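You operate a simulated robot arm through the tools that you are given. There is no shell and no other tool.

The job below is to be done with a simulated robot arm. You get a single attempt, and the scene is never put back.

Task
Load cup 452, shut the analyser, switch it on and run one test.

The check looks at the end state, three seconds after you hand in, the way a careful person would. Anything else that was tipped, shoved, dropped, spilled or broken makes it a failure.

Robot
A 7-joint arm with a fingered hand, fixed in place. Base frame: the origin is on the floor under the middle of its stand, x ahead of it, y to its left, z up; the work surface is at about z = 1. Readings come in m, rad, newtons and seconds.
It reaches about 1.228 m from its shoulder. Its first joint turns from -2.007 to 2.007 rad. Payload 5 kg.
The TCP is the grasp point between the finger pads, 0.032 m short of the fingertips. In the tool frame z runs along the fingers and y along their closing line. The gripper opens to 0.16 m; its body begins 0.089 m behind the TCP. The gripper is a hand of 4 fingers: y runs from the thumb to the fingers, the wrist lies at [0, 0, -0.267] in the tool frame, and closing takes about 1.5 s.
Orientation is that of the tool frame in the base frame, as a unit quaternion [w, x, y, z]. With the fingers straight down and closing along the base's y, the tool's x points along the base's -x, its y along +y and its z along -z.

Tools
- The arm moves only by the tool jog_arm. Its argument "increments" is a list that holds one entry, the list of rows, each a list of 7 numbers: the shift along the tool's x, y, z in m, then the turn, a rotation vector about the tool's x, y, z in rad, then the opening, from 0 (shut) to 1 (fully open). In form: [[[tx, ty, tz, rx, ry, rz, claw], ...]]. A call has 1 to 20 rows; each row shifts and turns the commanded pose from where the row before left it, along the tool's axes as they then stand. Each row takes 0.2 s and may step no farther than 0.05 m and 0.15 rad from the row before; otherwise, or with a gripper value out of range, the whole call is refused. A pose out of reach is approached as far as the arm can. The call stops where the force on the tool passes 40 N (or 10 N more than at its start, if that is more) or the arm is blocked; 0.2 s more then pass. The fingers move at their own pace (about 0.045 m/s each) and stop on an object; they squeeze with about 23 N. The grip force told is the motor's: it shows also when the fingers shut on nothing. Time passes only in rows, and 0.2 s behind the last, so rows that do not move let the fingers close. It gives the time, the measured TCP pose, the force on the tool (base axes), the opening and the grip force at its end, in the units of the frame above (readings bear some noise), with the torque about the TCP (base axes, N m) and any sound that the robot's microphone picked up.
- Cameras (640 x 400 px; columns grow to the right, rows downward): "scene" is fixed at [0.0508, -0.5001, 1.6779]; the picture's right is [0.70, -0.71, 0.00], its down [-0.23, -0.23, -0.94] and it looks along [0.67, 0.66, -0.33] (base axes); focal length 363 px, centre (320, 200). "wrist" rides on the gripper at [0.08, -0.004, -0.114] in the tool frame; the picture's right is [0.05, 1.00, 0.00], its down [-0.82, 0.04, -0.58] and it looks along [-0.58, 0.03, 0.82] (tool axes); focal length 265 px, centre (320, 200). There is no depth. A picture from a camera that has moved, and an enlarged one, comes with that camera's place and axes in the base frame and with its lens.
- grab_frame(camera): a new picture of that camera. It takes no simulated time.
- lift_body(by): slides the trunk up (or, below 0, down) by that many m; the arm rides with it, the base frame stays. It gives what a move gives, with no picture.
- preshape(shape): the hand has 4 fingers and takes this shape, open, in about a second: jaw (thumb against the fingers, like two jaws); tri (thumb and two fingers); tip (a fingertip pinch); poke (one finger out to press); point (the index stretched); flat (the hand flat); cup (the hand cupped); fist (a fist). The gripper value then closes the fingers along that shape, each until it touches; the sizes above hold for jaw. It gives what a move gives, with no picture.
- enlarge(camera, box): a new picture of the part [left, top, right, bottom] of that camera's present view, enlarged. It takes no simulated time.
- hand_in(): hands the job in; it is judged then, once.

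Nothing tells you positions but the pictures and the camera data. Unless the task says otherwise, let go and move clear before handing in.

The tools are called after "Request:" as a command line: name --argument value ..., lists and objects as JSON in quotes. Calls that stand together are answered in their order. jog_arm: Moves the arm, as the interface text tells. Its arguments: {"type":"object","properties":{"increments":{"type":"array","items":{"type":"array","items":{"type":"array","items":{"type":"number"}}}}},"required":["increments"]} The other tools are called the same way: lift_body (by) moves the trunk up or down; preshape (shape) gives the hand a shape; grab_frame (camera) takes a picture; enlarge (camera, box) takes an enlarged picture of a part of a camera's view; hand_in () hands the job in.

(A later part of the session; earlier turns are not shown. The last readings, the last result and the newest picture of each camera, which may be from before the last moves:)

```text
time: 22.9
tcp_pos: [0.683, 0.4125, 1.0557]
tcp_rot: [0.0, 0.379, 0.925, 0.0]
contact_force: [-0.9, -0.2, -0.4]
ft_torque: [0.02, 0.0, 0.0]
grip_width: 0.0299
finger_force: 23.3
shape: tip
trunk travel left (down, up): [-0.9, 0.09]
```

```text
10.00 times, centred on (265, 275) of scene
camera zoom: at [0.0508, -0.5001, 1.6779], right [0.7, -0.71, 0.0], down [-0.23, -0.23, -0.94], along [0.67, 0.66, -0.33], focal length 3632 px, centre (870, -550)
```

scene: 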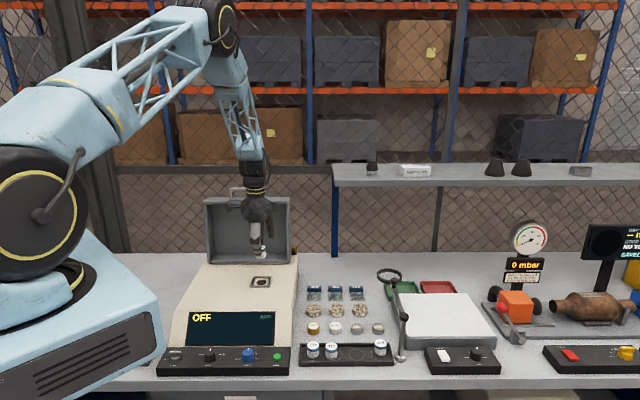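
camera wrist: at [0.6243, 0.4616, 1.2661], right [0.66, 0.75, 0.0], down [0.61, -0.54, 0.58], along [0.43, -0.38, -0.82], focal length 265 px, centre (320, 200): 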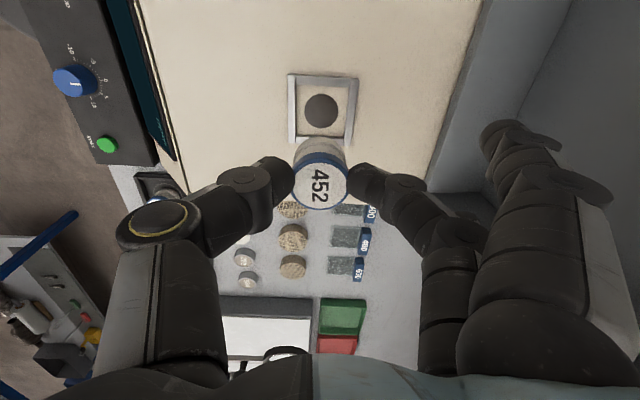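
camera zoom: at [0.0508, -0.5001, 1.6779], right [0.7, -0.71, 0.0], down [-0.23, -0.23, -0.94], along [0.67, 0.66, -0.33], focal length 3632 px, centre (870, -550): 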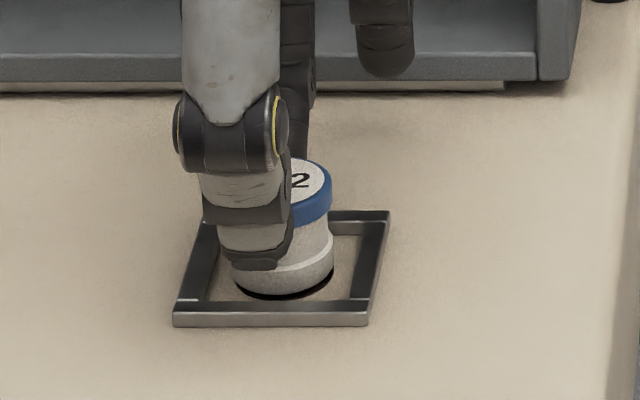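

The crescent of aperture is nearly covered. I'll lower in 1 mm steps, watching for contact force.

Request:
jog_arm --increments '[[[-0.0004, 0.0003, 0.001, 0, 0, 0, 0], [0, 0, 0.001, 0, 0, 0, 0], [0, 0, 0, 0, 0, 0, 0]]]'

Request:
enlarge --camera "scene" --box '[240, 255, 290, 295]'

Request:
enlarge --camera "wrist" --box '[270, 90, 370, 190]'

```text
time: 23.7
tcp_pos: [0.6842, 0.4122, 1.0544]
tcp_rot: [0.0, 0.379, 0.925, -0.001]
contact_force: [0.2, 0.2, -1.1]
ft_torque: [0.0, 0.01, -0.01]
grip_width: 0.0295
finger_force: 23.5
shape: tip
trunk travel left (down, up): [-0.9, 0.09]
```

```text
10.00 times, centred on (265, 275) of scene
camera zoom: at [0.0508, -0.5001, 1.6779], right [0.7, -0.71, 0.0], down [-0.23, -0.23, -0.94], along [0.67, 0.66, -0.33], focal length 3632 px, centre (870, -550)
```

zoom: 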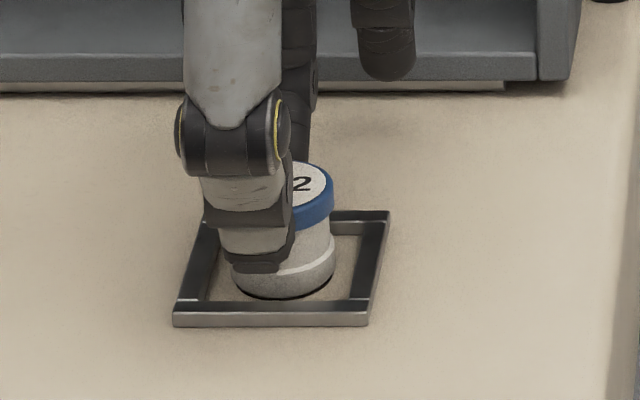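

```text
4.00 times, centred on (320, 140) of wrist
camera zoom: at [0.6228, 0.4648, 1.167], right [0.66, 0.75, 0.0], down [0.61, -0.54, 0.58], along [0.43, -0.38, -0.82], focal length 1062 px, centre (320, 440)
```

zoom: 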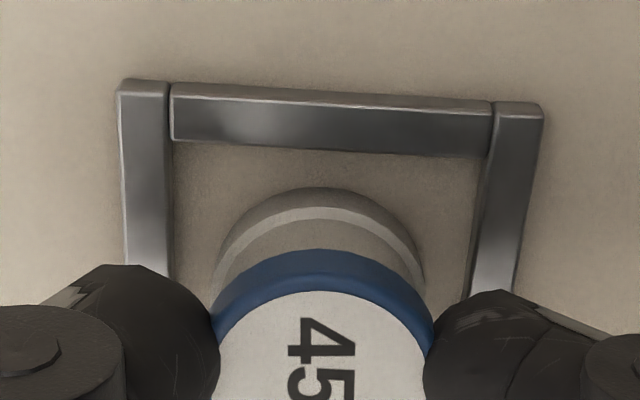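

A thin dark line still shows under the cup, so I'll keep lowering in small steps.

Request:
jog_arm --increments '[[[0, 0, 0.001, 0, 0, 0, 0], [0, 0, 0.0005, 0, 0, 0, 0], [0, 0, 0, 0, 0, 0, 0]]]'

Request:
enlarge --camera "scene" --box '[245, 260, 285, 290]'

```text
time: 24.5
tcp_pos: [0.683, 0.4132, 1.0519]
tcp_rot: [0.0, 0.379, 0.925, 0.0]
contact_force: [-0.6, 0.5, 4.0]
ft_torque: [-0.02, -0.03, -0.01]
grip_width: 0.0299
finger_force: 22.8
shape: tip
trunk travel left (down, up): [-0.9, 0.09]
```

```text
13.33 times, centred on (265, 275) of scene
camera zoom: at [0.0508, -0.5001, 1.6779], right [0.7, -0.71, 0.0], down [-0.23, -0.23, -0.94], along [0.67, 0.66, -0.33], focal length 4843 px, centre (1053, -800)
```

zoom: 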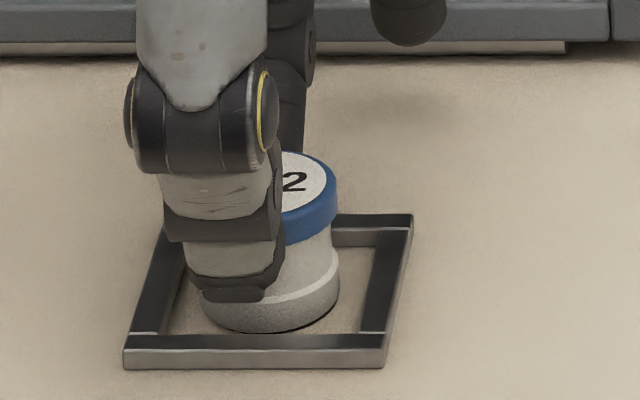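

Contact force rose to 4 N and no aperture is visible, so the cup is seated. I'll release it gently.

Request:
jog_arm --increments '[[[0, 0, 0, 0, 0, 0, 0.22], [0, 0, 0, 0, 0, 0, 0.26], [0, 0, 0, 0, 0, 0, 0.32], [0, 0, 0, 0, 0, 0, 0.4], [0, 0, 0, 0, 0, 0, 0.5], [0, 0, 0, 0, 0, 0, 0.5], [0, 0, 0, 0, 0, 0, 0.5]]]'

Request:
enlarge --camera "wrist" --box '[240, 80, 400, 220]'

Request:
enlarge --camera "scene" --box '[240, 255, 290, 295]'

```text
time: 26.1
tcp_pos: [0.6839, 0.4135, 1.0527]
tcp_rot: [0.0, 0.378, 0.926, 0.001]
contact_force: [-0.2, 0.2, -0.2]
ft_torque: [0.02, 0.04, -0.01]
grip_width: 0.0795
finger_force: 0.0
shape: tip
trunk travel left (down, up): [-0.9, 0.09]
```

```text
2.86 times, centred on (320, 150) of wrist
camera zoom: at [0.6225, 0.4653, 1.1654], right [0.66, 0.75, 0.0], down [0.61, -0.54, 0.58], along [0.43, -0.38, -0.82], focal length 758 px, centre (320, 343)
```

zoom: 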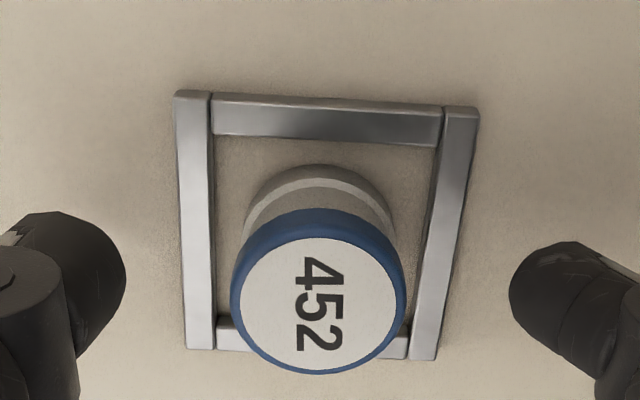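

```text
10.00 times, centred on (265, 275) of scene
camera zoom: at [0.0508, -0.5001, 1.6779], right [0.7, -0.71, 0.0], down [-0.23, -0.23, -0.94], along [0.67, 0.66, -0.33], focal length 3632 px, centre (870, -550)
```

zoom: 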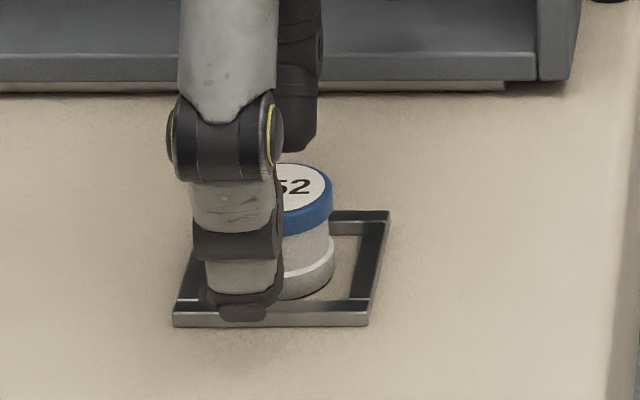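

The cup stands free within the frame. I'll raise the hand straight up and check the seating.

Request:
jog_arm --increments '[[[0, 0, -0.01, 0, 0, 0, 0.5], [0, 0, -0.02, 0, 0, 0, 0.5], [0, 0, -0.03, 0, 0, 0, 0.5], [0, 0, -0.04, 0, 0, 0, 0.5], [0, 0, -0.04, 0, 0, 0, 0.5], [0.02, -0.03, -0.03, 0, 0, 0, 0.5], [0.02, -0.03, -0.03, 0, 0, 0, 0.5], [0.02, -0.03, -0.03, 0, 0, 0, 0.5], [0, 0, 0, 0, 0, 0, 0.5]]]'

Request:
grab_frame --camera "wrist"

Request:
enlarge --camera "scene" --box '[240, 255, 290, 295]'

Request:
enlarge --camera "scene" --box '[190, 170, 310, 290]'

```text
time: 28.1
tcp_pos: [0.5769, 0.3909, 1.2805]
tcp_rot: [-0.001, 0.379, 0.925, 0.0]
contact_force: [1.3, 0.8, 0.0]
ft_torque: [-0.03, 0.08, 0.0]
grip_width: 0.0794
finger_force: 0.2
shape: tip
trunk travel left (down, up): [-0.9, 0.09]
```

```text
taken
camera wrist: at [0.5162, 0.4426, 1.3936], right [0.66, 0.75, 0.0], down [0.61, -0.54, 0.58], along [0.43, -0.38, -0.82], focal length 265 px, centre (320, 200)
```

wrist: 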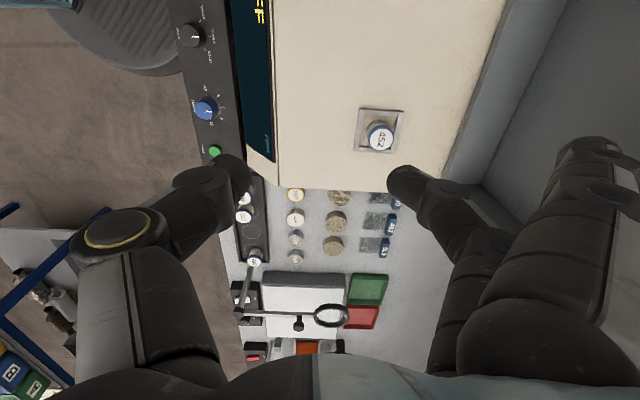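

```text
10.00 times, centred on (265, 275) of scene
camera zoom: at [0.0508, -0.5001, 1.6779], right [0.7, -0.71, 0.0], down [-0.23, -0.23, -0.94], along [0.67, 0.66, -0.33], focal length 3632 px, centre (870, -550)
```

zoom: 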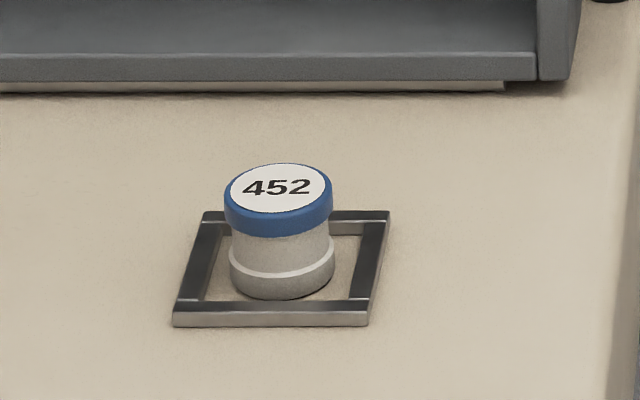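

```text
3.33 times, centred on (250, 230) of scene
camera zoom: at [0.0508, -0.5001, 1.6779], right [0.7, -0.71, 0.0], down [-0.23, -0.23, -0.94], along [0.67, 0.66, -0.33], focal length 1211 px, centre (553, 100)
```

zoom: 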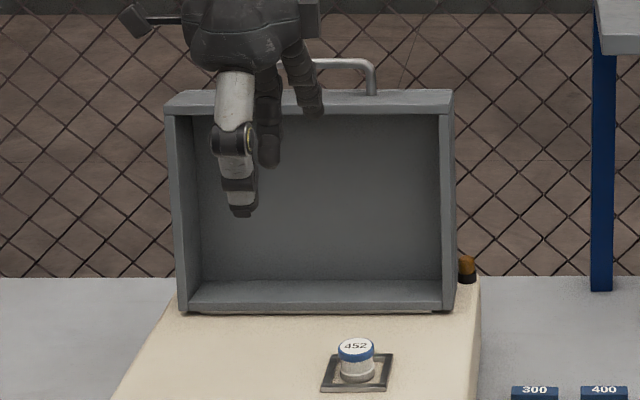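

The cup is upright inside the frame. I'll enlarge strongly to check how well it is centred on the aperture.

Request:
enlarge --camera "scene" --box '[250, 270, 282, 290]'

Request:
enlarge --camera "wrist" --box '[345, 95, 415, 165]'

```text
16.00 times, centred on (266, 280) of scene
camera zoom: at [0.0508, -0.5001, 1.6779], right [0.7, -0.71, 0.0], down [-0.23, -0.23, -0.94], along [0.67, 0.66, -0.33], focal length 5812 px, centre (1184, -1080)
```

zoom: 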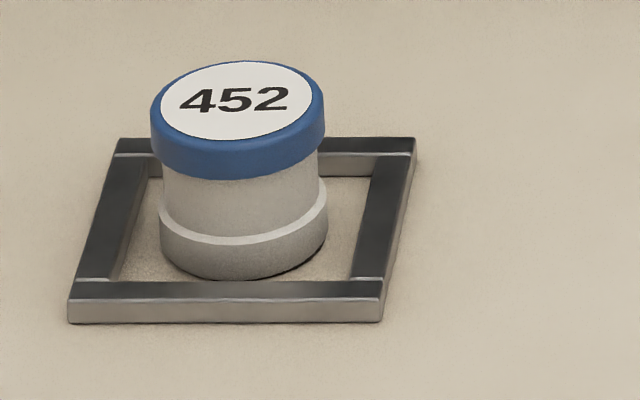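

```text
5.71 times, centred on (380, 130) of wrist
camera zoom: at [0.5162, 0.4426, 1.3936], right [0.66, 0.75, 0.0], down [0.61, -0.54, 0.58], along [0.43, -0.38, -0.82], focal length 1517 px, centre (-23, 600)
```

zoom: 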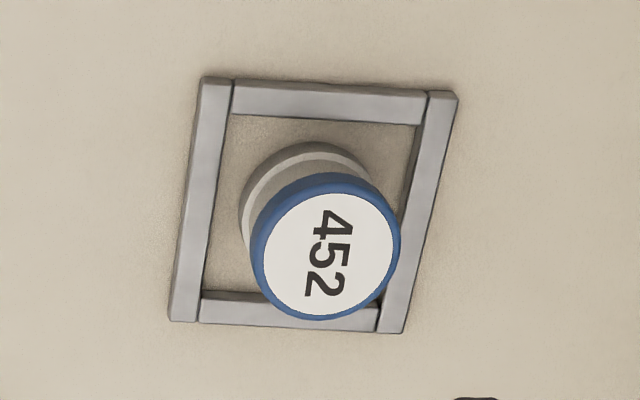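

The cup is within about 1 mm of the aperture centre, so loading is done. Next is the lid, which leans back about 11°. I'll go up and left so the wrist camera can see its handle from above.

Request:
jog_arm --increments '[[[0, 0, -0.0415, 0, 0, 0, 0.5], [0, 0, -0.0415, 0, 0, 0, 0.5], [0, 0, -0.0415, 0, 0, 0, 0.5], [0, 0, -0.0415, 0, 0, 0, 0.5], [0.0171, 0.0345, 0, 0, 0, 0, 0.5], [0.0171, 0.0345, 0, 0, 0, 0, 0.5], [0.0171, 0.0345, 0, 0, 0, 0, 0.5], [0.0171, 0.0345, 0, 0, 0, 0, 0.5], [0.0171, 0.0345, 0, 0, 0, 0, 0.5], [0.0171, 0.0345, 0, 0, 0, 0, 0.5], [0.0171, 0.0345, 0, 0, 0, 0, 0.5], [0.0171, 0.0345, 0, 0, 0, 0, 0.5], [0, 0, 0, 0, 0, 0, 0.5]]]'

Request:
grab_frame --camera "wrist"

Request:
grab_frame --camera "scene"

```text
time: 30.9
tcp_pos: [0.6736, 0.6824, 1.4492]
tcp_rot: [0.001, 0.38, 0.925, 0.002]
contact_force: [-0.2, -1.2, -0.2]
ft_torque: [0.06, -0.01, -0.01]
grip_width: 0.0797
finger_force: 0.1
shape: tip
trunk travel left (down, up): [-0.9, 0.09]
```

```text
taken
camera wrist: at [0.613, 0.7346, 1.563], right [0.66, 0.75, 0.0], down [0.61, -0.54, 0.58], along [0.43, -0.38, -0.82], focal length 265 px, centre (320, 200)
```

wrist: 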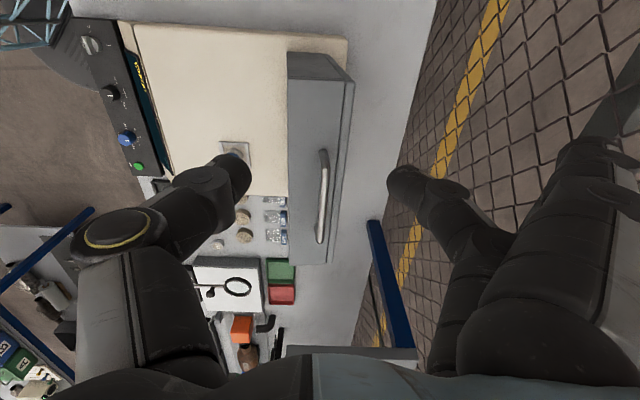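

```text
taken
```

scene: 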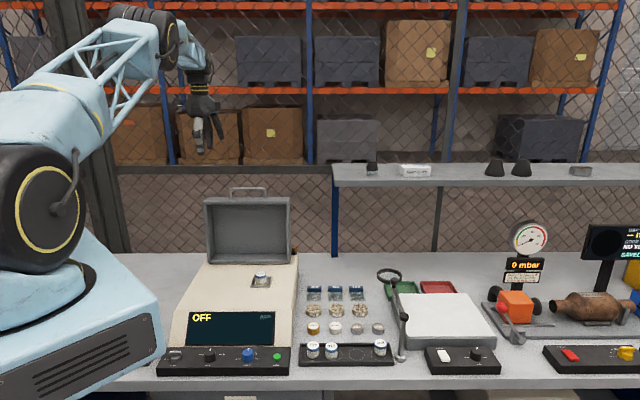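

The lid and its handle are in full view from above, so I'll enlarge them to triangulate the handle.

Request:
enlarge --camera "wrist" --box '[270, 130, 380, 270]'

Request:
enlarge --camera "wrist" --box '[240, 30, 380, 160]'

Request:
enlarge --camera "scene" --box '[200, 180, 300, 220]'

Request:
enlarge --camera "scene" --box '[195, 240, 305, 290]'

```text
2.86 times, centred on (325, 200) of wrist
camera zoom: at [0.613, 0.7346, 1.563], right [0.66, 0.75, 0.0], down [0.61, -0.54, 0.58], along [0.43, -0.38, -0.82], focal length 758 px, centre (306, 200)
```

zoom: 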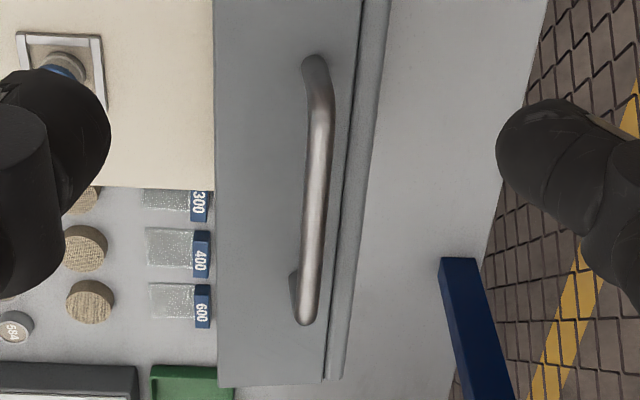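

```text
3.08 times, centred on (310, 95) of wrist
camera zoom: at [0.613, 0.7346, 1.563], right [0.66, 0.75, 0.0], down [0.61, -0.54, 0.58], along [0.43, -0.38, -0.82], focal length 817 px, centre (351, 523)
```

zoom: 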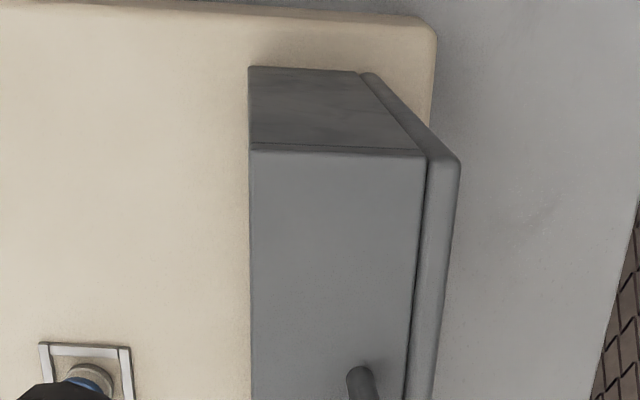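

```text
6.40 times, centred on (250, 200) of scene
camera zoom: at [0.0508, -0.5001, 1.6779], right [0.7, -0.71, 0.0], down [-0.23, -0.23, -0.94], along [0.67, 0.66, -0.33], focal length 2325 px, centre (768, 200)
```

zoom: 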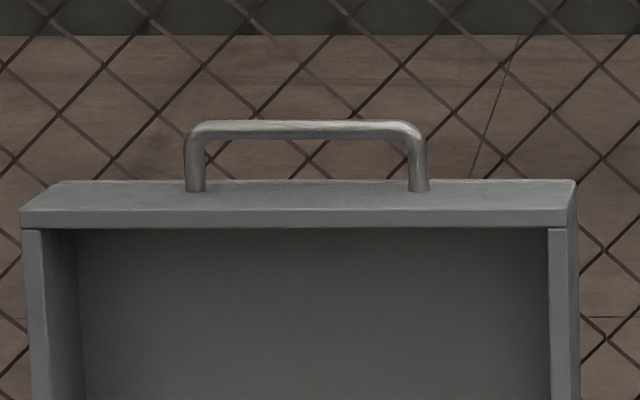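

```text
5.82 times, centred on (250, 265) of scene
camera zoom: at [0.0508, -0.5001, 1.6779], right [0.7, -0.71, 0.0], down [-0.23, -0.23, -0.94], along [0.67, 0.66, -0.33], focal length 2113 px, centre (727, -178)
```

zoom: 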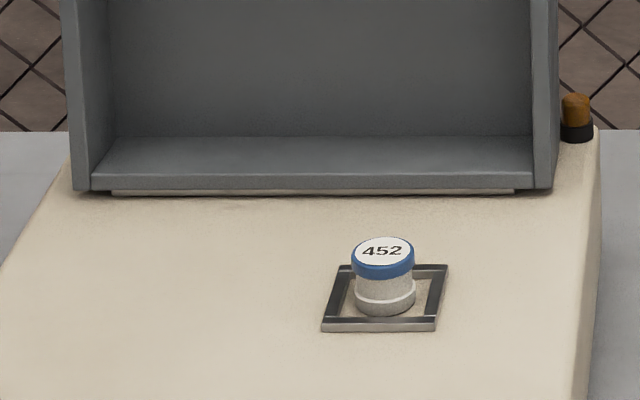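

I place the handle bar's middle at about (0.777, 0.592, 1.271), roughly 0.28 m from the hinge line (z ≈ 1.0), with the lid leaning back about 5°. I'll move over the bar, come down to just above it, and check alignment.

Request:
jog_arm --increments '[[[-0.0342, 0.0021, 0, 0, 0, 0, 0.5], [-0.0342, 0.0021, 0, 0, 0, 0, 0.5], [-0.0342, 0.0021, 0, 0, 0, 0, 0.5], [-0.0342, 0.0022, 0, 0, 0, 0, 0.5], [0, 0, 0.03, 0, 0, 0, 0.5], [0, 0, 0.03, 0, 0, 0, 0.5], [0, 0, 0.03, 0, 0, 0, 0.5], [0, 0, 0.014, 0, 0, 0, 0.5], [0, 0, 0, 0, 0, 0, 0.5]]]'

Request:
grab_frame --camera "wrist"

Request:
enlarge --camera "scene" --box '[190, 120, 310, 240]'

```text
time: 32.9
tcp_pos: [0.7767, 0.5949, 1.3437]
tcp_rot: [0.0, 0.378, 0.926, 0.001]
contact_force: [-0.8, -0.5, -0.3]
ft_torque: [-0.01, -0.02, -0.01]
grip_width: 0.0793
finger_force: 0.0
shape: tip
trunk travel left (down, up): [-0.9, 0.09]
```

```text
taken
camera wrist: at [0.7165, 0.6469, 1.4571], right [0.66, 0.75, 0.0], down [0.61, -0.54, 0.58], along [0.43, -0.38, -0.82], focal length 265 px, centre (320, 200)
```

wrist: 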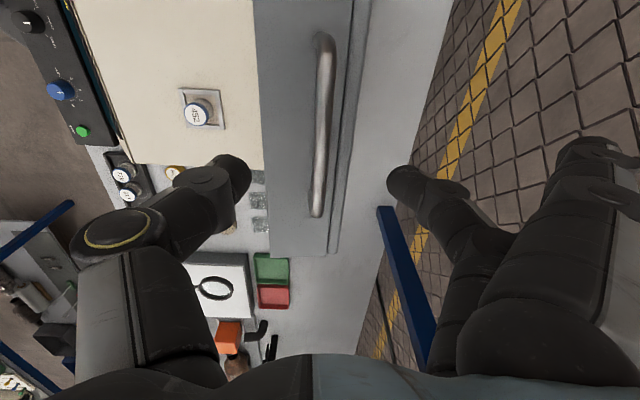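

```text
3.33 times, centred on (250, 180) of scene
camera zoom: at [0.0508, -0.5001, 1.6779], right [0.7, -0.71, 0.0], down [-0.23, -0.23, -0.94], along [0.67, 0.66, -0.33], focal length 1211 px, centre (553, 267)
```

zoom: 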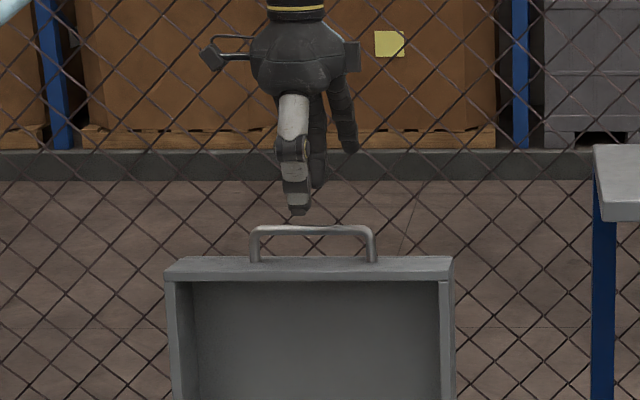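

The bar is centred under the TCP to about 1 mm. I'll descend so the bar sits about 20 mm below the TCP, then close into a loose cage around it.

Request:
jog_arm --increments '[[[0, 0.001, 0.02, 0, 0, 0, 0.5], [0, 0, 0.015, 0, 0, 0, 0.5], [0, 0, 0.01, 0, 0, 0, 0.5], [0, 0, 0.007, 0, 0, 0, 0.5], [0, 0, 0, 0, 0, 0, 0.35], [0, 0, 0, 0, 0, 0, 0.25], [0, 0, 0, 0, 0, 0, 0.17], [0, 0, 0, 0, 0, 0, 0.17], [0, 0, 0, 0, 0, 0, 0.17]]]'

Request:
grab_frame --camera "wrist"

Request:
enlarge --camera "scene" --box '[200, 150, 300, 230]'

```text
time: 34.9
tcp_pos: [0.7783, 0.5949, 1.2912]
tcp_rot: [-0.001, 0.379, 0.926, 0.0]
contact_force: [0.2, -0.1, 0.1]
ft_torque: [0.02, 0.02, -0.02]
grip_width: 0.0277
finger_force: 0.0
shape: tip
trunk travel left (down, up): [-0.9, 0.09]
```

```text
taken
camera wrist: at [0.7173, 0.6468, 1.4045], right [0.66, 0.75, 0.0], down [0.61, -0.54, 0.58], along [0.43, -0.38, -0.82], focal length 265 px, centre (320, 200)
```

wrist: 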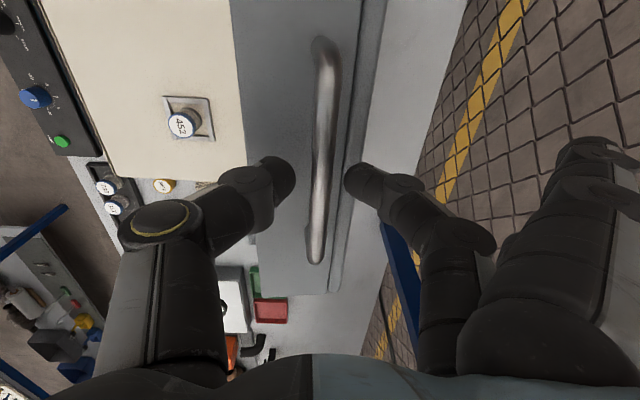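

```text
5.00 times, centred on (250, 190) of scene
camera zoom: at [0.0508, -0.5001, 1.6779], right [0.7, -0.71, 0.0], down [-0.23, -0.23, -0.94], along [0.67, 0.66, -0.33], focal length 1816 px, centre (670, 250)
```

zoom: 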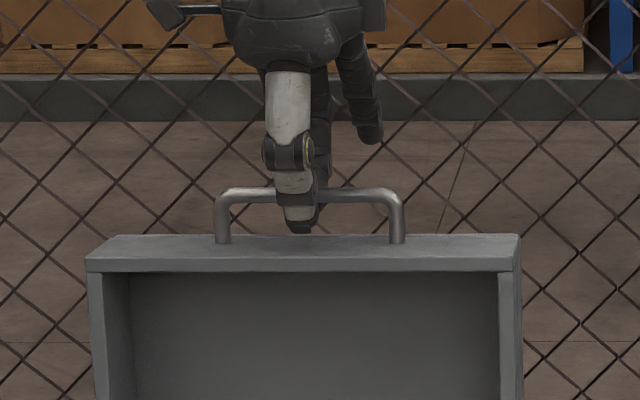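

The bar is caged between thumb and finger. I'll swing the lid forward along its arc in small steps, tilting the hand with it, and first bring it just past upright.

Request:
jog_arm --increments '[[[0, -0.0161, -0.0035, -0.0298, 0, 0, 0.17], [0, -0.0161, -0.0032, -0.0298, 0, 0, 0.17], [0, -0.0163, -0.0027, -0.0298, 0, 0, 0.17], [0, -0.0163, -0.0023, -0.0298, 0, 0, 0.17], [0, -0.0163, -0.0018, -0.0298, 0, 0, 0.17], [0, 0, 0, 0, 0, 0, 0.17]]]'

Request:
grab_frame --camera "wrist"

Request:
enlarge --camera "scene" --box '[180, 150, 320, 290]'

```text
time: 36.3
tcp_pos: [0.7215, 0.5374, 1.3]
tcp_rot: [0.029, 0.378, 0.923, 0.069]
contact_force: [1.3, 3.2, 0.7]
ft_torque: [0.05, -0.02, 0.05]
grip_width: 0.0296
finger_force: 0.1
shape: tip
trunk travel left (down, up): [-0.9, 0.09]
```

```text
taken
camera wrist: at [0.6487, 0.5772, 1.4106], right [0.66, 0.74, 0.15], down [0.55, -0.6, 0.58], along [0.52, -0.3, -0.8], focal length 265 px, centre (320, 200)
```

wrist: 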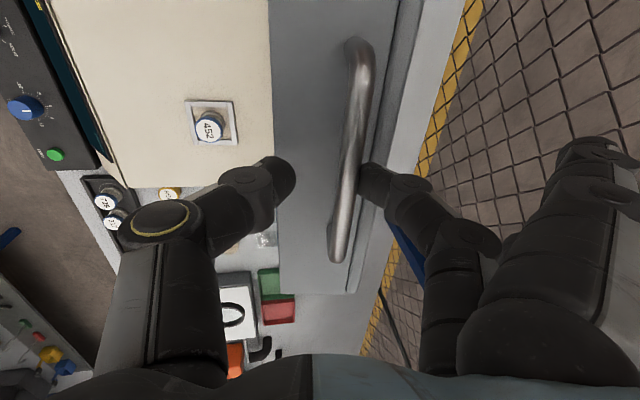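

```text
2.86 times, centred on (250, 220) of scene
camera zoom: at [0.0508, -0.5001, 1.6779], right [0.7, -0.71, 0.0], down [-0.23, -0.23, -0.94], along [0.67, 0.66, -0.33], focal length 1038 px, centre (520, 143)
```

zoom: 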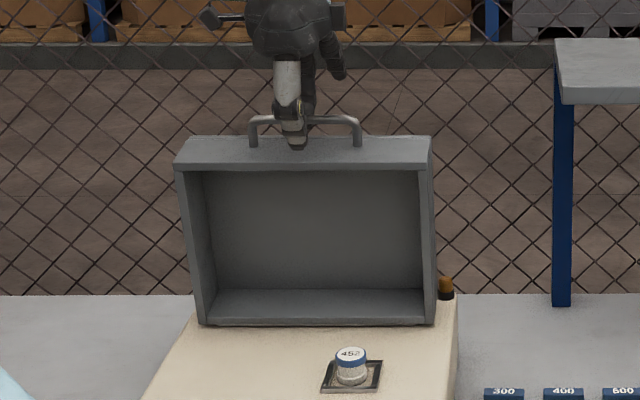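

The lid follows, with only a few newtons on the finger. I'll continue the arc in small steps.

Request:
jog_arm --increments '[[[0, -0.0164, -0.0017, -0.0298, 0, 0, 0.17], [0, -0.0164, -0.0012, -0.0298, 0, 0, 0.17], [0, -0.0165, -0.0008, -0.0298, 0, 0, 0.17], [0, -0.0165, -0.0004, -0.0298, 0, 0, 0.17], [0, -0.0165, 0, -0.0298, 0, 0, 0.17], [0, 0, 0, 0, 0, 0, 0.17]]]'

Request:
grab_frame --camera "wrist"

Request:
enlarge --camera "scene" --box '[180, 150, 320, 290]'

```text
time: 37.7
tcp_pos: [0.6648, 0.4791, 1.2866]
tcp_rot: [0.056, 0.375, 0.915, 0.138]
contact_force: [1.2, 2.3, 0.8]
ft_torque: [0.03, -0.07, 0.04]
grip_width: 0.0287
finger_force: 0.2
shape: tip
trunk travel left (down, up): [-0.9, 0.09]
```

```text
taken
camera wrist: at [0.5814, 0.5079, 1.3938], right [0.63, 0.72, 0.29], down [0.49, -0.66, 0.56], along [0.6, -0.21, -0.77], focal length 265 px, centre (320, 200)
```

wrist: 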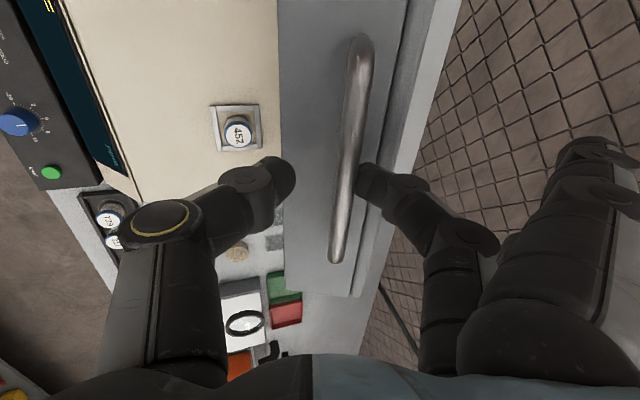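

```text
2.86 times, centred on (250, 220) of scene
camera zoom: at [0.0508, -0.5001, 1.6779], right [0.7, -0.71, 0.0], down [-0.23, -0.23, -0.94], along [0.67, 0.66, -0.33], focal length 1038 px, centre (520, 143)
```

zoom: 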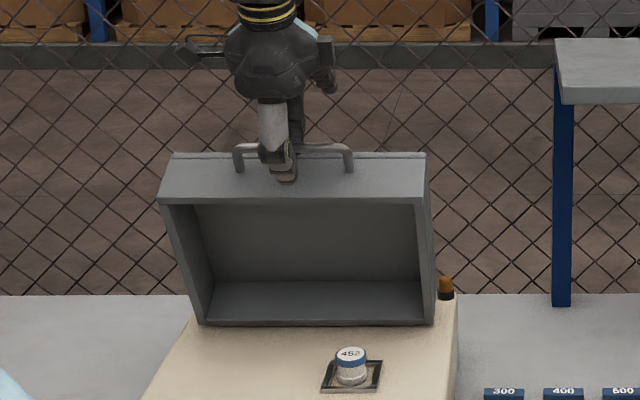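

The lid moves smoothly and still rests against the finger, so the hinge has some friction. I'll continue the swing.

Request:
jog_arm --increments '[[[0, -0.0165, 0.0005, -0.0298, 0, 0, 0.17], [0, -0.0165, 0.0009, -0.0298, 0, 0, 0.17], [0, -0.0164, 0.0013, -0.0298, 0, 0, 0.17], [0, -0.0164, 0.0017, -0.0298, 0, 0, 0.17], [0, -0.0163, 0.0022, -0.0298, 0, 0, 0.17], [0, -0.0163, 0.0026, -0.0298, 0, 0, 0.17], [0, 0, 0, 0, 0, 0, 0.17]]]'

Request:
grab_frame --camera "wrist"

Request:
enlarge --camera "scene" --box '[180, 150, 320, 290]'

```text
time: 39.3
tcp_pos: [0.6028, 0.4149, 1.2432]
tcp_rot: [0.089, 0.368, 0.9, 0.218]
contact_force: [-0.3, 0.1, -0.3]
ft_torque: [0.01, -0.01, 0.03]
grip_width: 0.0277
finger_force: 0.1
shape: tip
trunk travel left (down, up): [-0.9, 0.09]
```

```text
taken
camera wrist: at [0.5052, 0.4311, 1.3416], right [0.59, 0.67, 0.46], down [0.42, -0.73, 0.53], along [0.69, -0.12, -0.71], focal length 265 px, centre (320, 200)
```

wrist: 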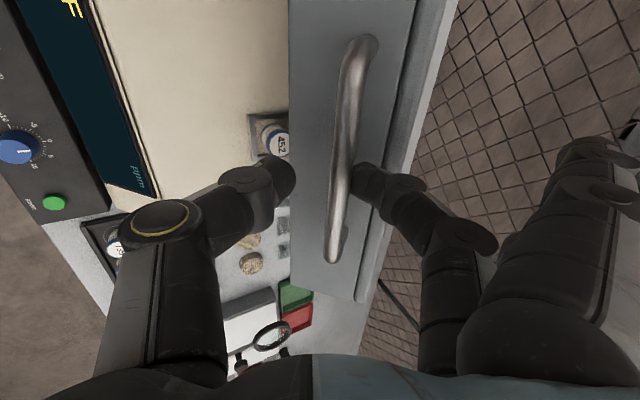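

```text
2.86 times, centred on (250, 220) of scene
camera zoom: at [0.0508, -0.5001, 1.6779], right [0.7, -0.71, 0.0], down [-0.23, -0.23, -0.94], along [0.67, 0.66, -0.33], focal length 1038 px, centre (520, 143)
```

zoom: 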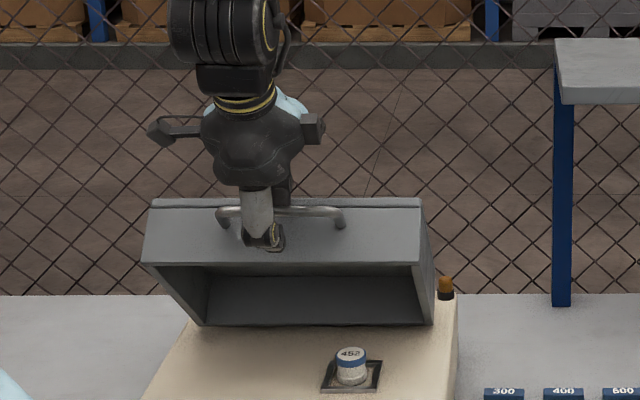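

Forces are near zero and the hand is tracking the arc well. I'll continue with the next six steps.

Request:
jog_arm --increments '[[[0, -0.0162, 0.0032, -0.0298, 0, 0, 0.17], [0, -0.0161, 0.0036, -0.0298, 0, 0, 0.17], [0, -0.016, 0.004, -0.0298, 0, 0, 0.17], [0, -0.0159, 0.0045, -0.0298, 0, 0, 0.17], [0, -0.0158, 0.0049, -0.0298, 0, 0, 0.17], [0, -0.0157, 0.0053, -0.0298, 0, 0, 0.17], [0, 0, 0, 0, 0, 0, 0.17]]]'

Request:
grab_frame --camera "wrist"

Request:
enlarge --camera "scene" --box '[160, 170, 320, 310]'

```text
time: 40.9
tcp_pos: [0.5532, 0.3681, 1.1714]
tcp_rot: [0.122, 0.358, 0.876, 0.298]
contact_force: [0.0, -1.5, -2.1]
ft_torque: [-0.01, 0.02, 0.0]
grip_width: 0.0279
finger_force: 0.1
shape: tip
trunk travel left (down, up): [-0.9, 0.09]
```

```text
taken
camera wrist: at [0.4454, 0.3712, 1.2587], right [0.52, 0.6, 0.61], down [0.36, -0.8, 0.48], along [0.78, -0.03, -0.63], focal length 265 px, centre (320, 200)
```

wrist: 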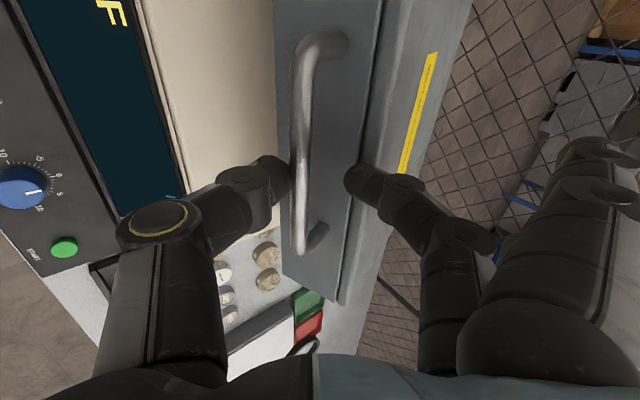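

```text
2.86 times, centred on (240, 240) of scene
camera zoom: at [0.0508, -0.5001, 1.6779], right [0.7, -0.71, 0.0], down [-0.23, -0.23, -0.94], along [0.67, 0.66, -0.33], focal length 1038 px, centre (549, 86)
```

zoom: 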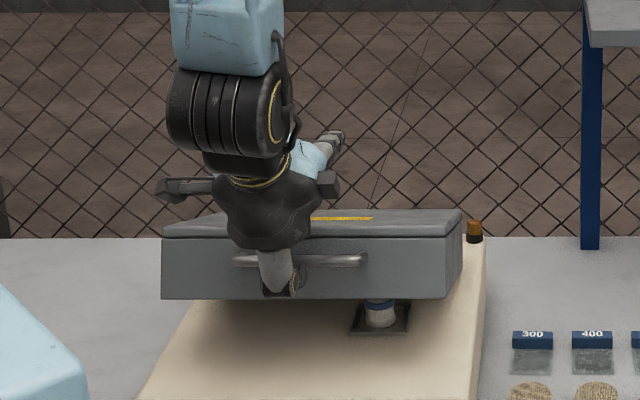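

The lid's weight now rests lightly on the thumb at about 2 N. I'll keep lowering it under control.

Request:
jog_arm --increments '[[[0, -0.0155, 0.0058, -0.0298, 0, 0, 0.17], [0, -0.0154, 0.0062, -0.0298, 0, 0, 0.17], [0, -0.0152, 0.0066, -0.0298, 0, 0, 0.17], [0, -0.015, 0.007, -0.0298, 0, 0, 0.17], [0, 0, 0, 0, 0, 0, 0.17]]]'

Request:
grab_frame --camera "wrist"

Request:
enlarge --camera "scene" --box '[160, 190, 320, 330]'

```text
time: 42.1
tcp_pos: [0.5332, 0.3467, 1.1118]
tcp_rot: [0.144, 0.35, 0.857, 0.35]
contact_force: [-0.4, -1.7, -3.1]
ft_torque: [-0.04, 0.03, -0.01]
grip_width: 0.0282
finger_force: 0.0
shape: tip
trunk travel left (down, up): [-0.9, 0.09]
```

```text
taken
camera wrist: at [0.417, 0.343, 1.1905], right [0.46, 0.54, 0.7], down [0.32, -0.84, 0.44], along [0.83, 0.02, -0.56], focal length 265 px, centre (320, 200)
```

wrist: 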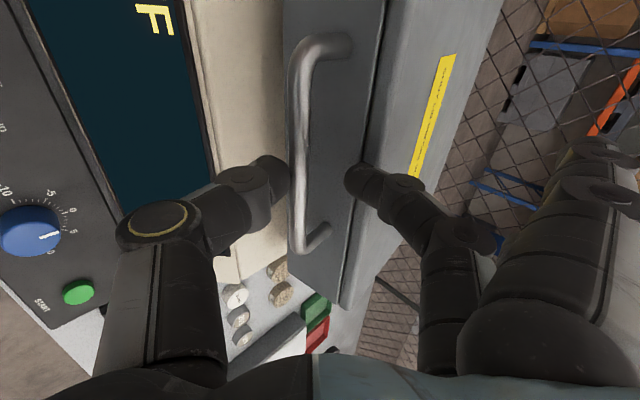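

```text
2.86 times, centred on (240, 260) of scene
camera zoom: at [0.0508, -0.5001, 1.6779], right [0.7, -0.71, 0.0], down [-0.23, -0.23, -0.94], along [0.67, 0.66, -0.33], focal length 1038 px, centre (549, 29)
```

zoom: 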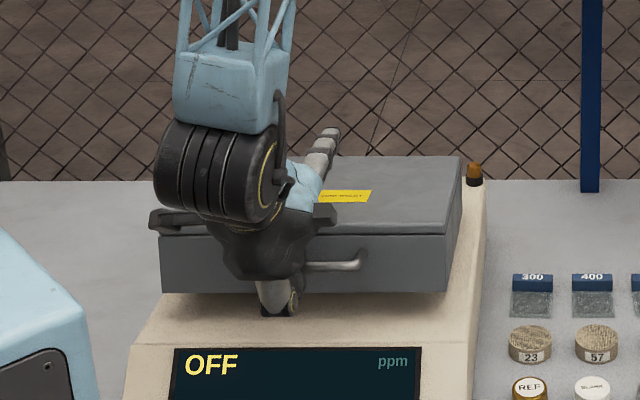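

The lid is nearly down, still supported by the thumb. I'll read the yellow label before the final part.

Request:
enlarge --camera "scene" --box '[235, 232, 265, 250]'

Request:
enlarge --camera "wrist" --box '[270, 20, 480, 270]'

Request:
enlarge --camera "scene" --box '[190, 240, 280, 305]'

```text
16.00 times, centred on (250, 241) of scene
camera zoom: at [0.0508, -0.5001, 1.6779], right [0.7, -0.71, 0.0], down [-0.23, -0.23, -0.94], along [0.67, 0.66, -0.33], focal length 5812 px, centre (1440, -456)
```

zoom: 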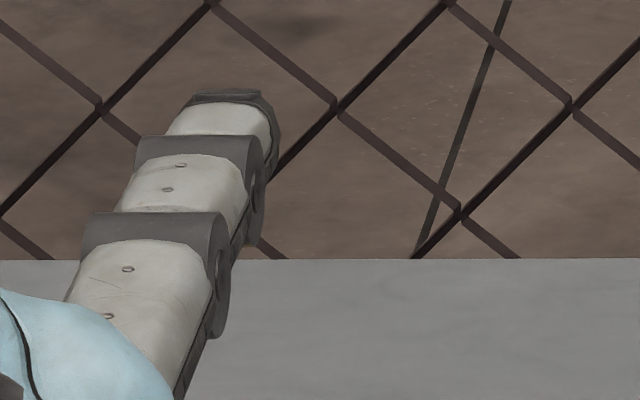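

```text
1.60 times, centred on (375, 145) of wrist
camera zoom: at [0.417, 0.343, 1.1905], right [0.46, 0.54, 0.7], down [0.32, -0.84, 0.44], along [0.83, 0.02, -0.56], focal length 425 px, centre (232, 288)
```

zoom: 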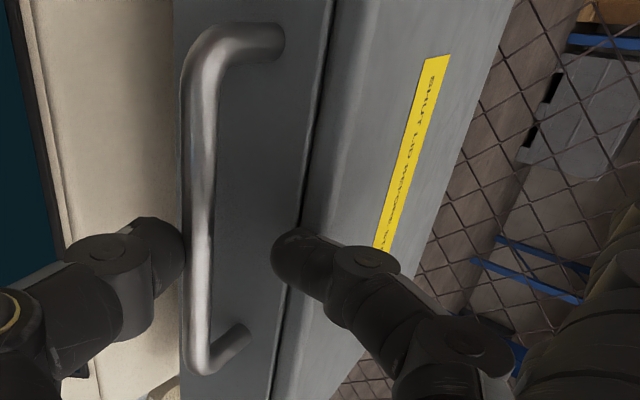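

```text
6.15 times, centred on (235, 272) of scene
camera zoom: at [0.0508, -0.5001, 1.6779], right [0.7, -0.71, 0.0], down [-0.23, -0.23, -0.94], along [0.67, 0.66, -0.33], focal length 2235 px, centre (843, -246)
```

zoom: 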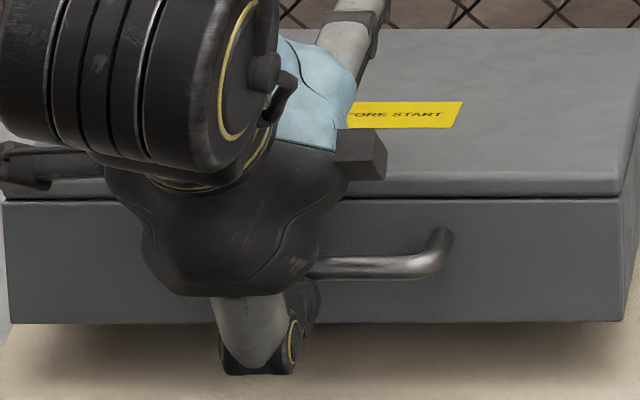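

The label reads "SHUT LID BEFORE START", so the order is right. I'll lower the last few degrees in finer steps.

Request:
jog_arm --increments '[[[0, -0.0074, 0.0036, -0.0149, 0, 0, 0.17], [0, -0.0074, 0.0036, -0.0149, 0, 0, 0.17], [0, -0.0073, 0.0038, -0.0149, 0, 0, 0.17], [0, -0.0073, 0.0038, -0.0149, 0, 0, 0.17], [0, 0, 0, 0, 0, 0, 0.17]]]'

Request:
grab_frame --camera "wrist"

Request:
enlarge --camera "scene" --box '[170, 220, 310, 320]'

```text
time: 43.3
tcp_pos: [0.5256, 0.3384, 1.0802]
tcp_rot: [0.154, 0.347, 0.846, 0.375]
contact_force: [-1.2, -0.4, -2.2]
ft_torque: [0.02, 0.01, -0.03]
grip_width: 0.0281
finger_force: 0.1
shape: tip
trunk travel left (down, up): [-0.9, 0.09]
```

```text
taken
camera wrist: at [0.4074, 0.332, 1.1535], right [0.43, 0.51, 0.74], down [0.3, -0.86, 0.42], along [0.85, 0.04, -0.53], focal length 265 px, centre (320, 200)
```

wrist: 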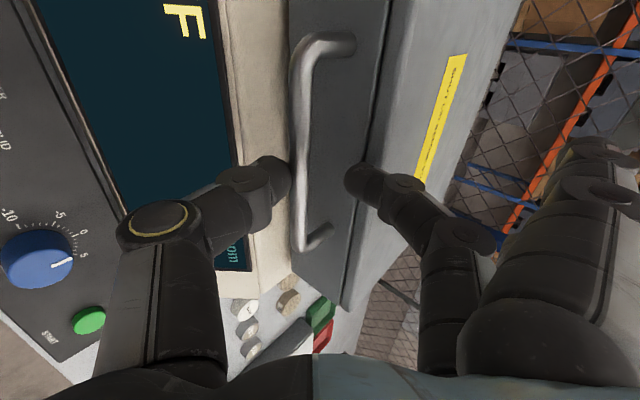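

```text
4.00 times, centred on (240, 270) of scene
camera zoom: at [0.0508, -0.5001, 1.6779], right [0.7, -0.71, 0.0], down [-0.23, -0.23, -0.94], along [0.67, 0.66, -0.33], focal length 1453 px, centre (640, -80)
```

zoom: 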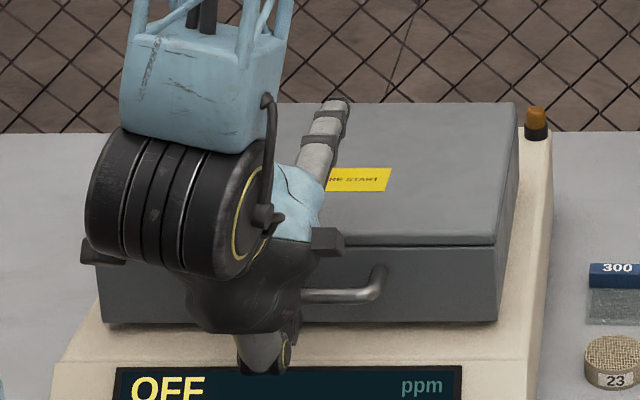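

The lid is almost down and still supported. I'll make two more fine steps.

Request:
jog_arm --increments '[[[0, -0.0048, 0.0027, -0.0095, 0, 0, 0.17], [0, -0.0048, 0.0027, -0.0095, 0, 0, 0.17], [0, -0.0048, 0.0027, -0.0095, 0, 0, 0.17], [0, 0, 0, 0, 0, 0, 0.17]]]'

Request:
grab_frame --camera "wrist"

Request:
enlarge --camera "scene" --box '[170, 240, 310, 320]'

```text
time: 44.3
tcp_pos: [0.5234, 0.3377, 1.0655]
tcp_rot: [0.158, 0.344, 0.84, 0.388]
contact_force: [-0.1, 0.0, 0.7]
ft_torque: [-0.01, -0.01, 0.0]
grip_width: 0.0272
finger_force: 0.1
shape: tip
trunk travel left (down, up): [-0.9, 0.09]
```

```text
taken
camera wrist: at [0.4039, 0.3286, 1.1355], right [0.42, 0.5, 0.76], down [0.29, -0.87, 0.41], along [0.86, 0.05, -0.51], focal length 265 px, centre (320, 200)
```

wrist: 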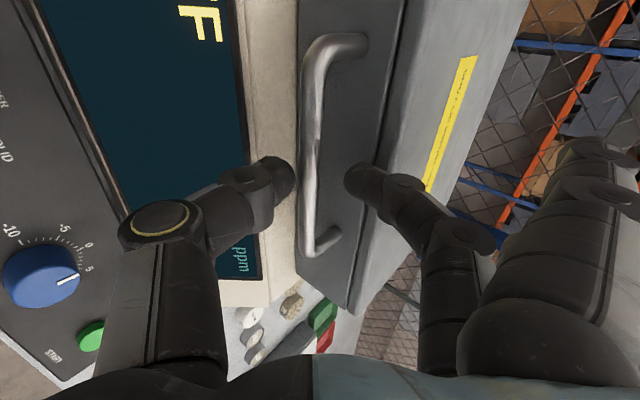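

```text
4.57 times, centred on (240, 280) of scene
camera zoom: at [0.0508, -0.5001, 1.6779], right [0.7, -0.71, 0.0], down [-0.23, -0.23, -0.94], along [0.67, 0.66, -0.33], focal length 1660 px, centre (686, -166)
```

zoom: 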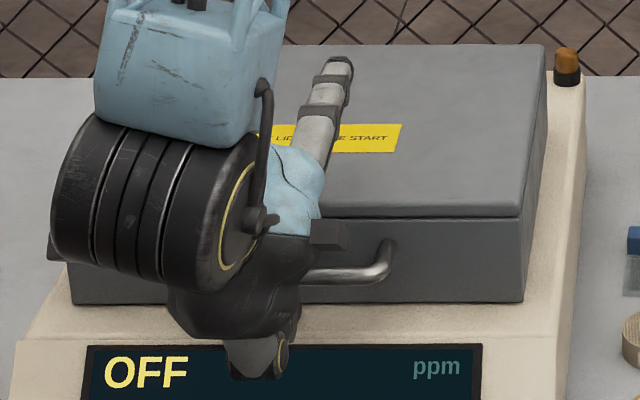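

Force has dropped to zero with the lid resting on the deck, so it is shut. I'll slide the hand out along the fingers and back away from the handle.

Request:
jog_arm --increments '[[[0, 0, -0.01, 0, 0, 0, 0.2], [0, 0, -0.015, 0, 0, 0, 0.23], [0, 0, -0.02, 0, 0, 0, 0.25], [0, 0, -0.03, 0, 0, 0, 0.25], [0, 0.01, -0.04, 0, 0, 0, 0.25], [0, 0.02, -0.04, 0, 0, 0, 0.25], [0, 0, 0, 0, 0, 0, 0.25]]]'

Request:
grab_frame --camera "wrist"

Request:
grab_frame --camera "scene"

```text
time: 45.9
tcp_pos: [0.4748, 0.2759, 1.1753]
tcp_rot: [0.159, 0.344, 0.841, 0.387]
contact_force: [0.9, 0.6, 0.9]
ft_torque: [0.01, -0.04, 0.02]
grip_width: 0.0396
finger_force: 0.0
shape: tip
out of reach, approached as far as the arm can: row 6
trunk travel left (down, up): [-0.9, 0.09]
```

```text
taken
camera wrist: at [0.3545, 0.2671, 1.2463], right [0.42, 0.5, 0.76], down [0.29, -0.87, 0.41], along [0.86, 0.05, -0.51], focal length 265 px, centre (320, 200)
```

wrist: 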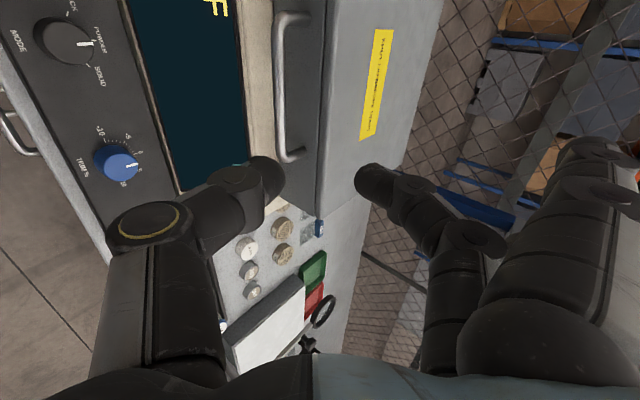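

```text
taken
```

scene: 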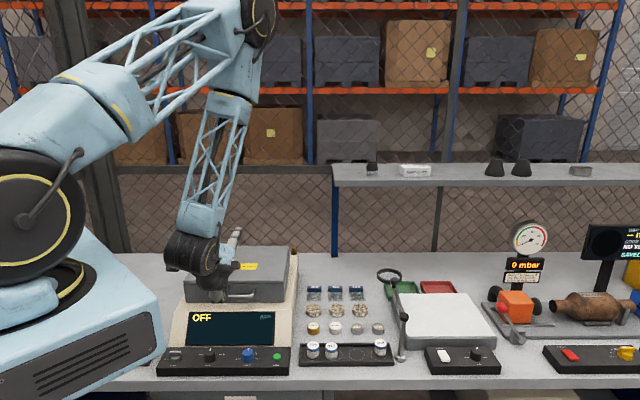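

The lid is shut flat and the handle is free. Now I'll bring the hand back to vertical over the front of the analyser, rising a little, then inspect the controls close up.

Request:
jog_arm --increments '[[[0, 0, 0, 0.1233, 0, 0, 0.25], [0, 0, -0.01, 0.1233, 0, 0, 0.25], [0, 0, -0.01, 0.1233, 0, 0, 0.25], [0, 0, -0.01, 0.1233, 0, 0, 0.25], [0, 0, -0.02, 0.1233, 0, 0, 0.25], [0, 0, -0.02, 0.1233, 0, 0, 0.25], [0, 0, -0.02, 0.1233, 0, 0, 0.25], [0, 0, 0, 0, 0, 0, 0.25]]]'

Request:
grab_frame --camera "wrist"

Request:
enlarge --camera "scene" --box '[150, 230, 310, 380]'

```text
time: 47.7
tcp_pos: [0.4522, 0.2541, 1.2578]
tcp_rot: [0.0, 0.38, 0.925, 0.001]
contact_force: [0.1, -0.3, 0.2]
ft_torque: [0.01, -0.02, 0.01]
grip_width: 0.0394
finger_force: 0.1
shape: tip
trunk travel left (down, up): [-0.9, 0.09]
```

```text
taken
camera wrist: at [0.3918, 0.3051, 1.3707], right [0.66, 0.75, 0.0], down [0.61, -0.54, 0.58], along [0.43, -0.38, -0.82], focal length 265 px, centre (320, 200)
```

wrist: 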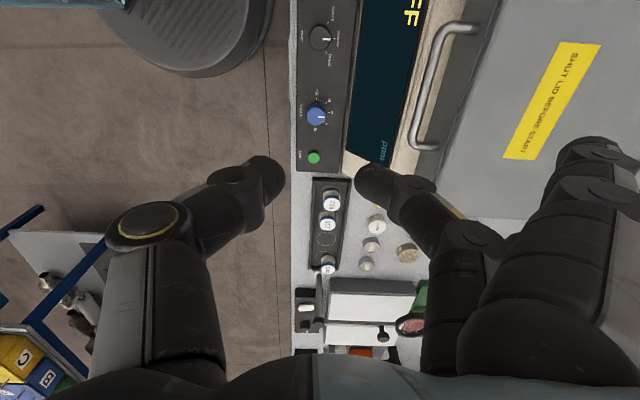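

```text
2.67 times, centred on (230, 305) of scene
camera zoom: at [0.0508, -0.5001, 1.6779], right [0.7, -0.71, 0.0], down [-0.23, -0.23, -0.94], along [0.67, 0.66, -0.33], focal length 969 px, centre (560, -80)
```

zoom: 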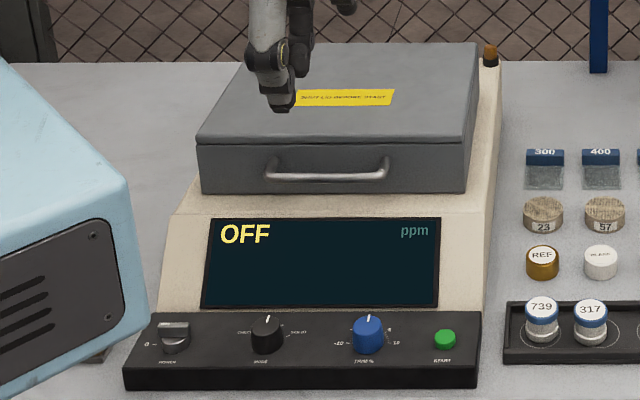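

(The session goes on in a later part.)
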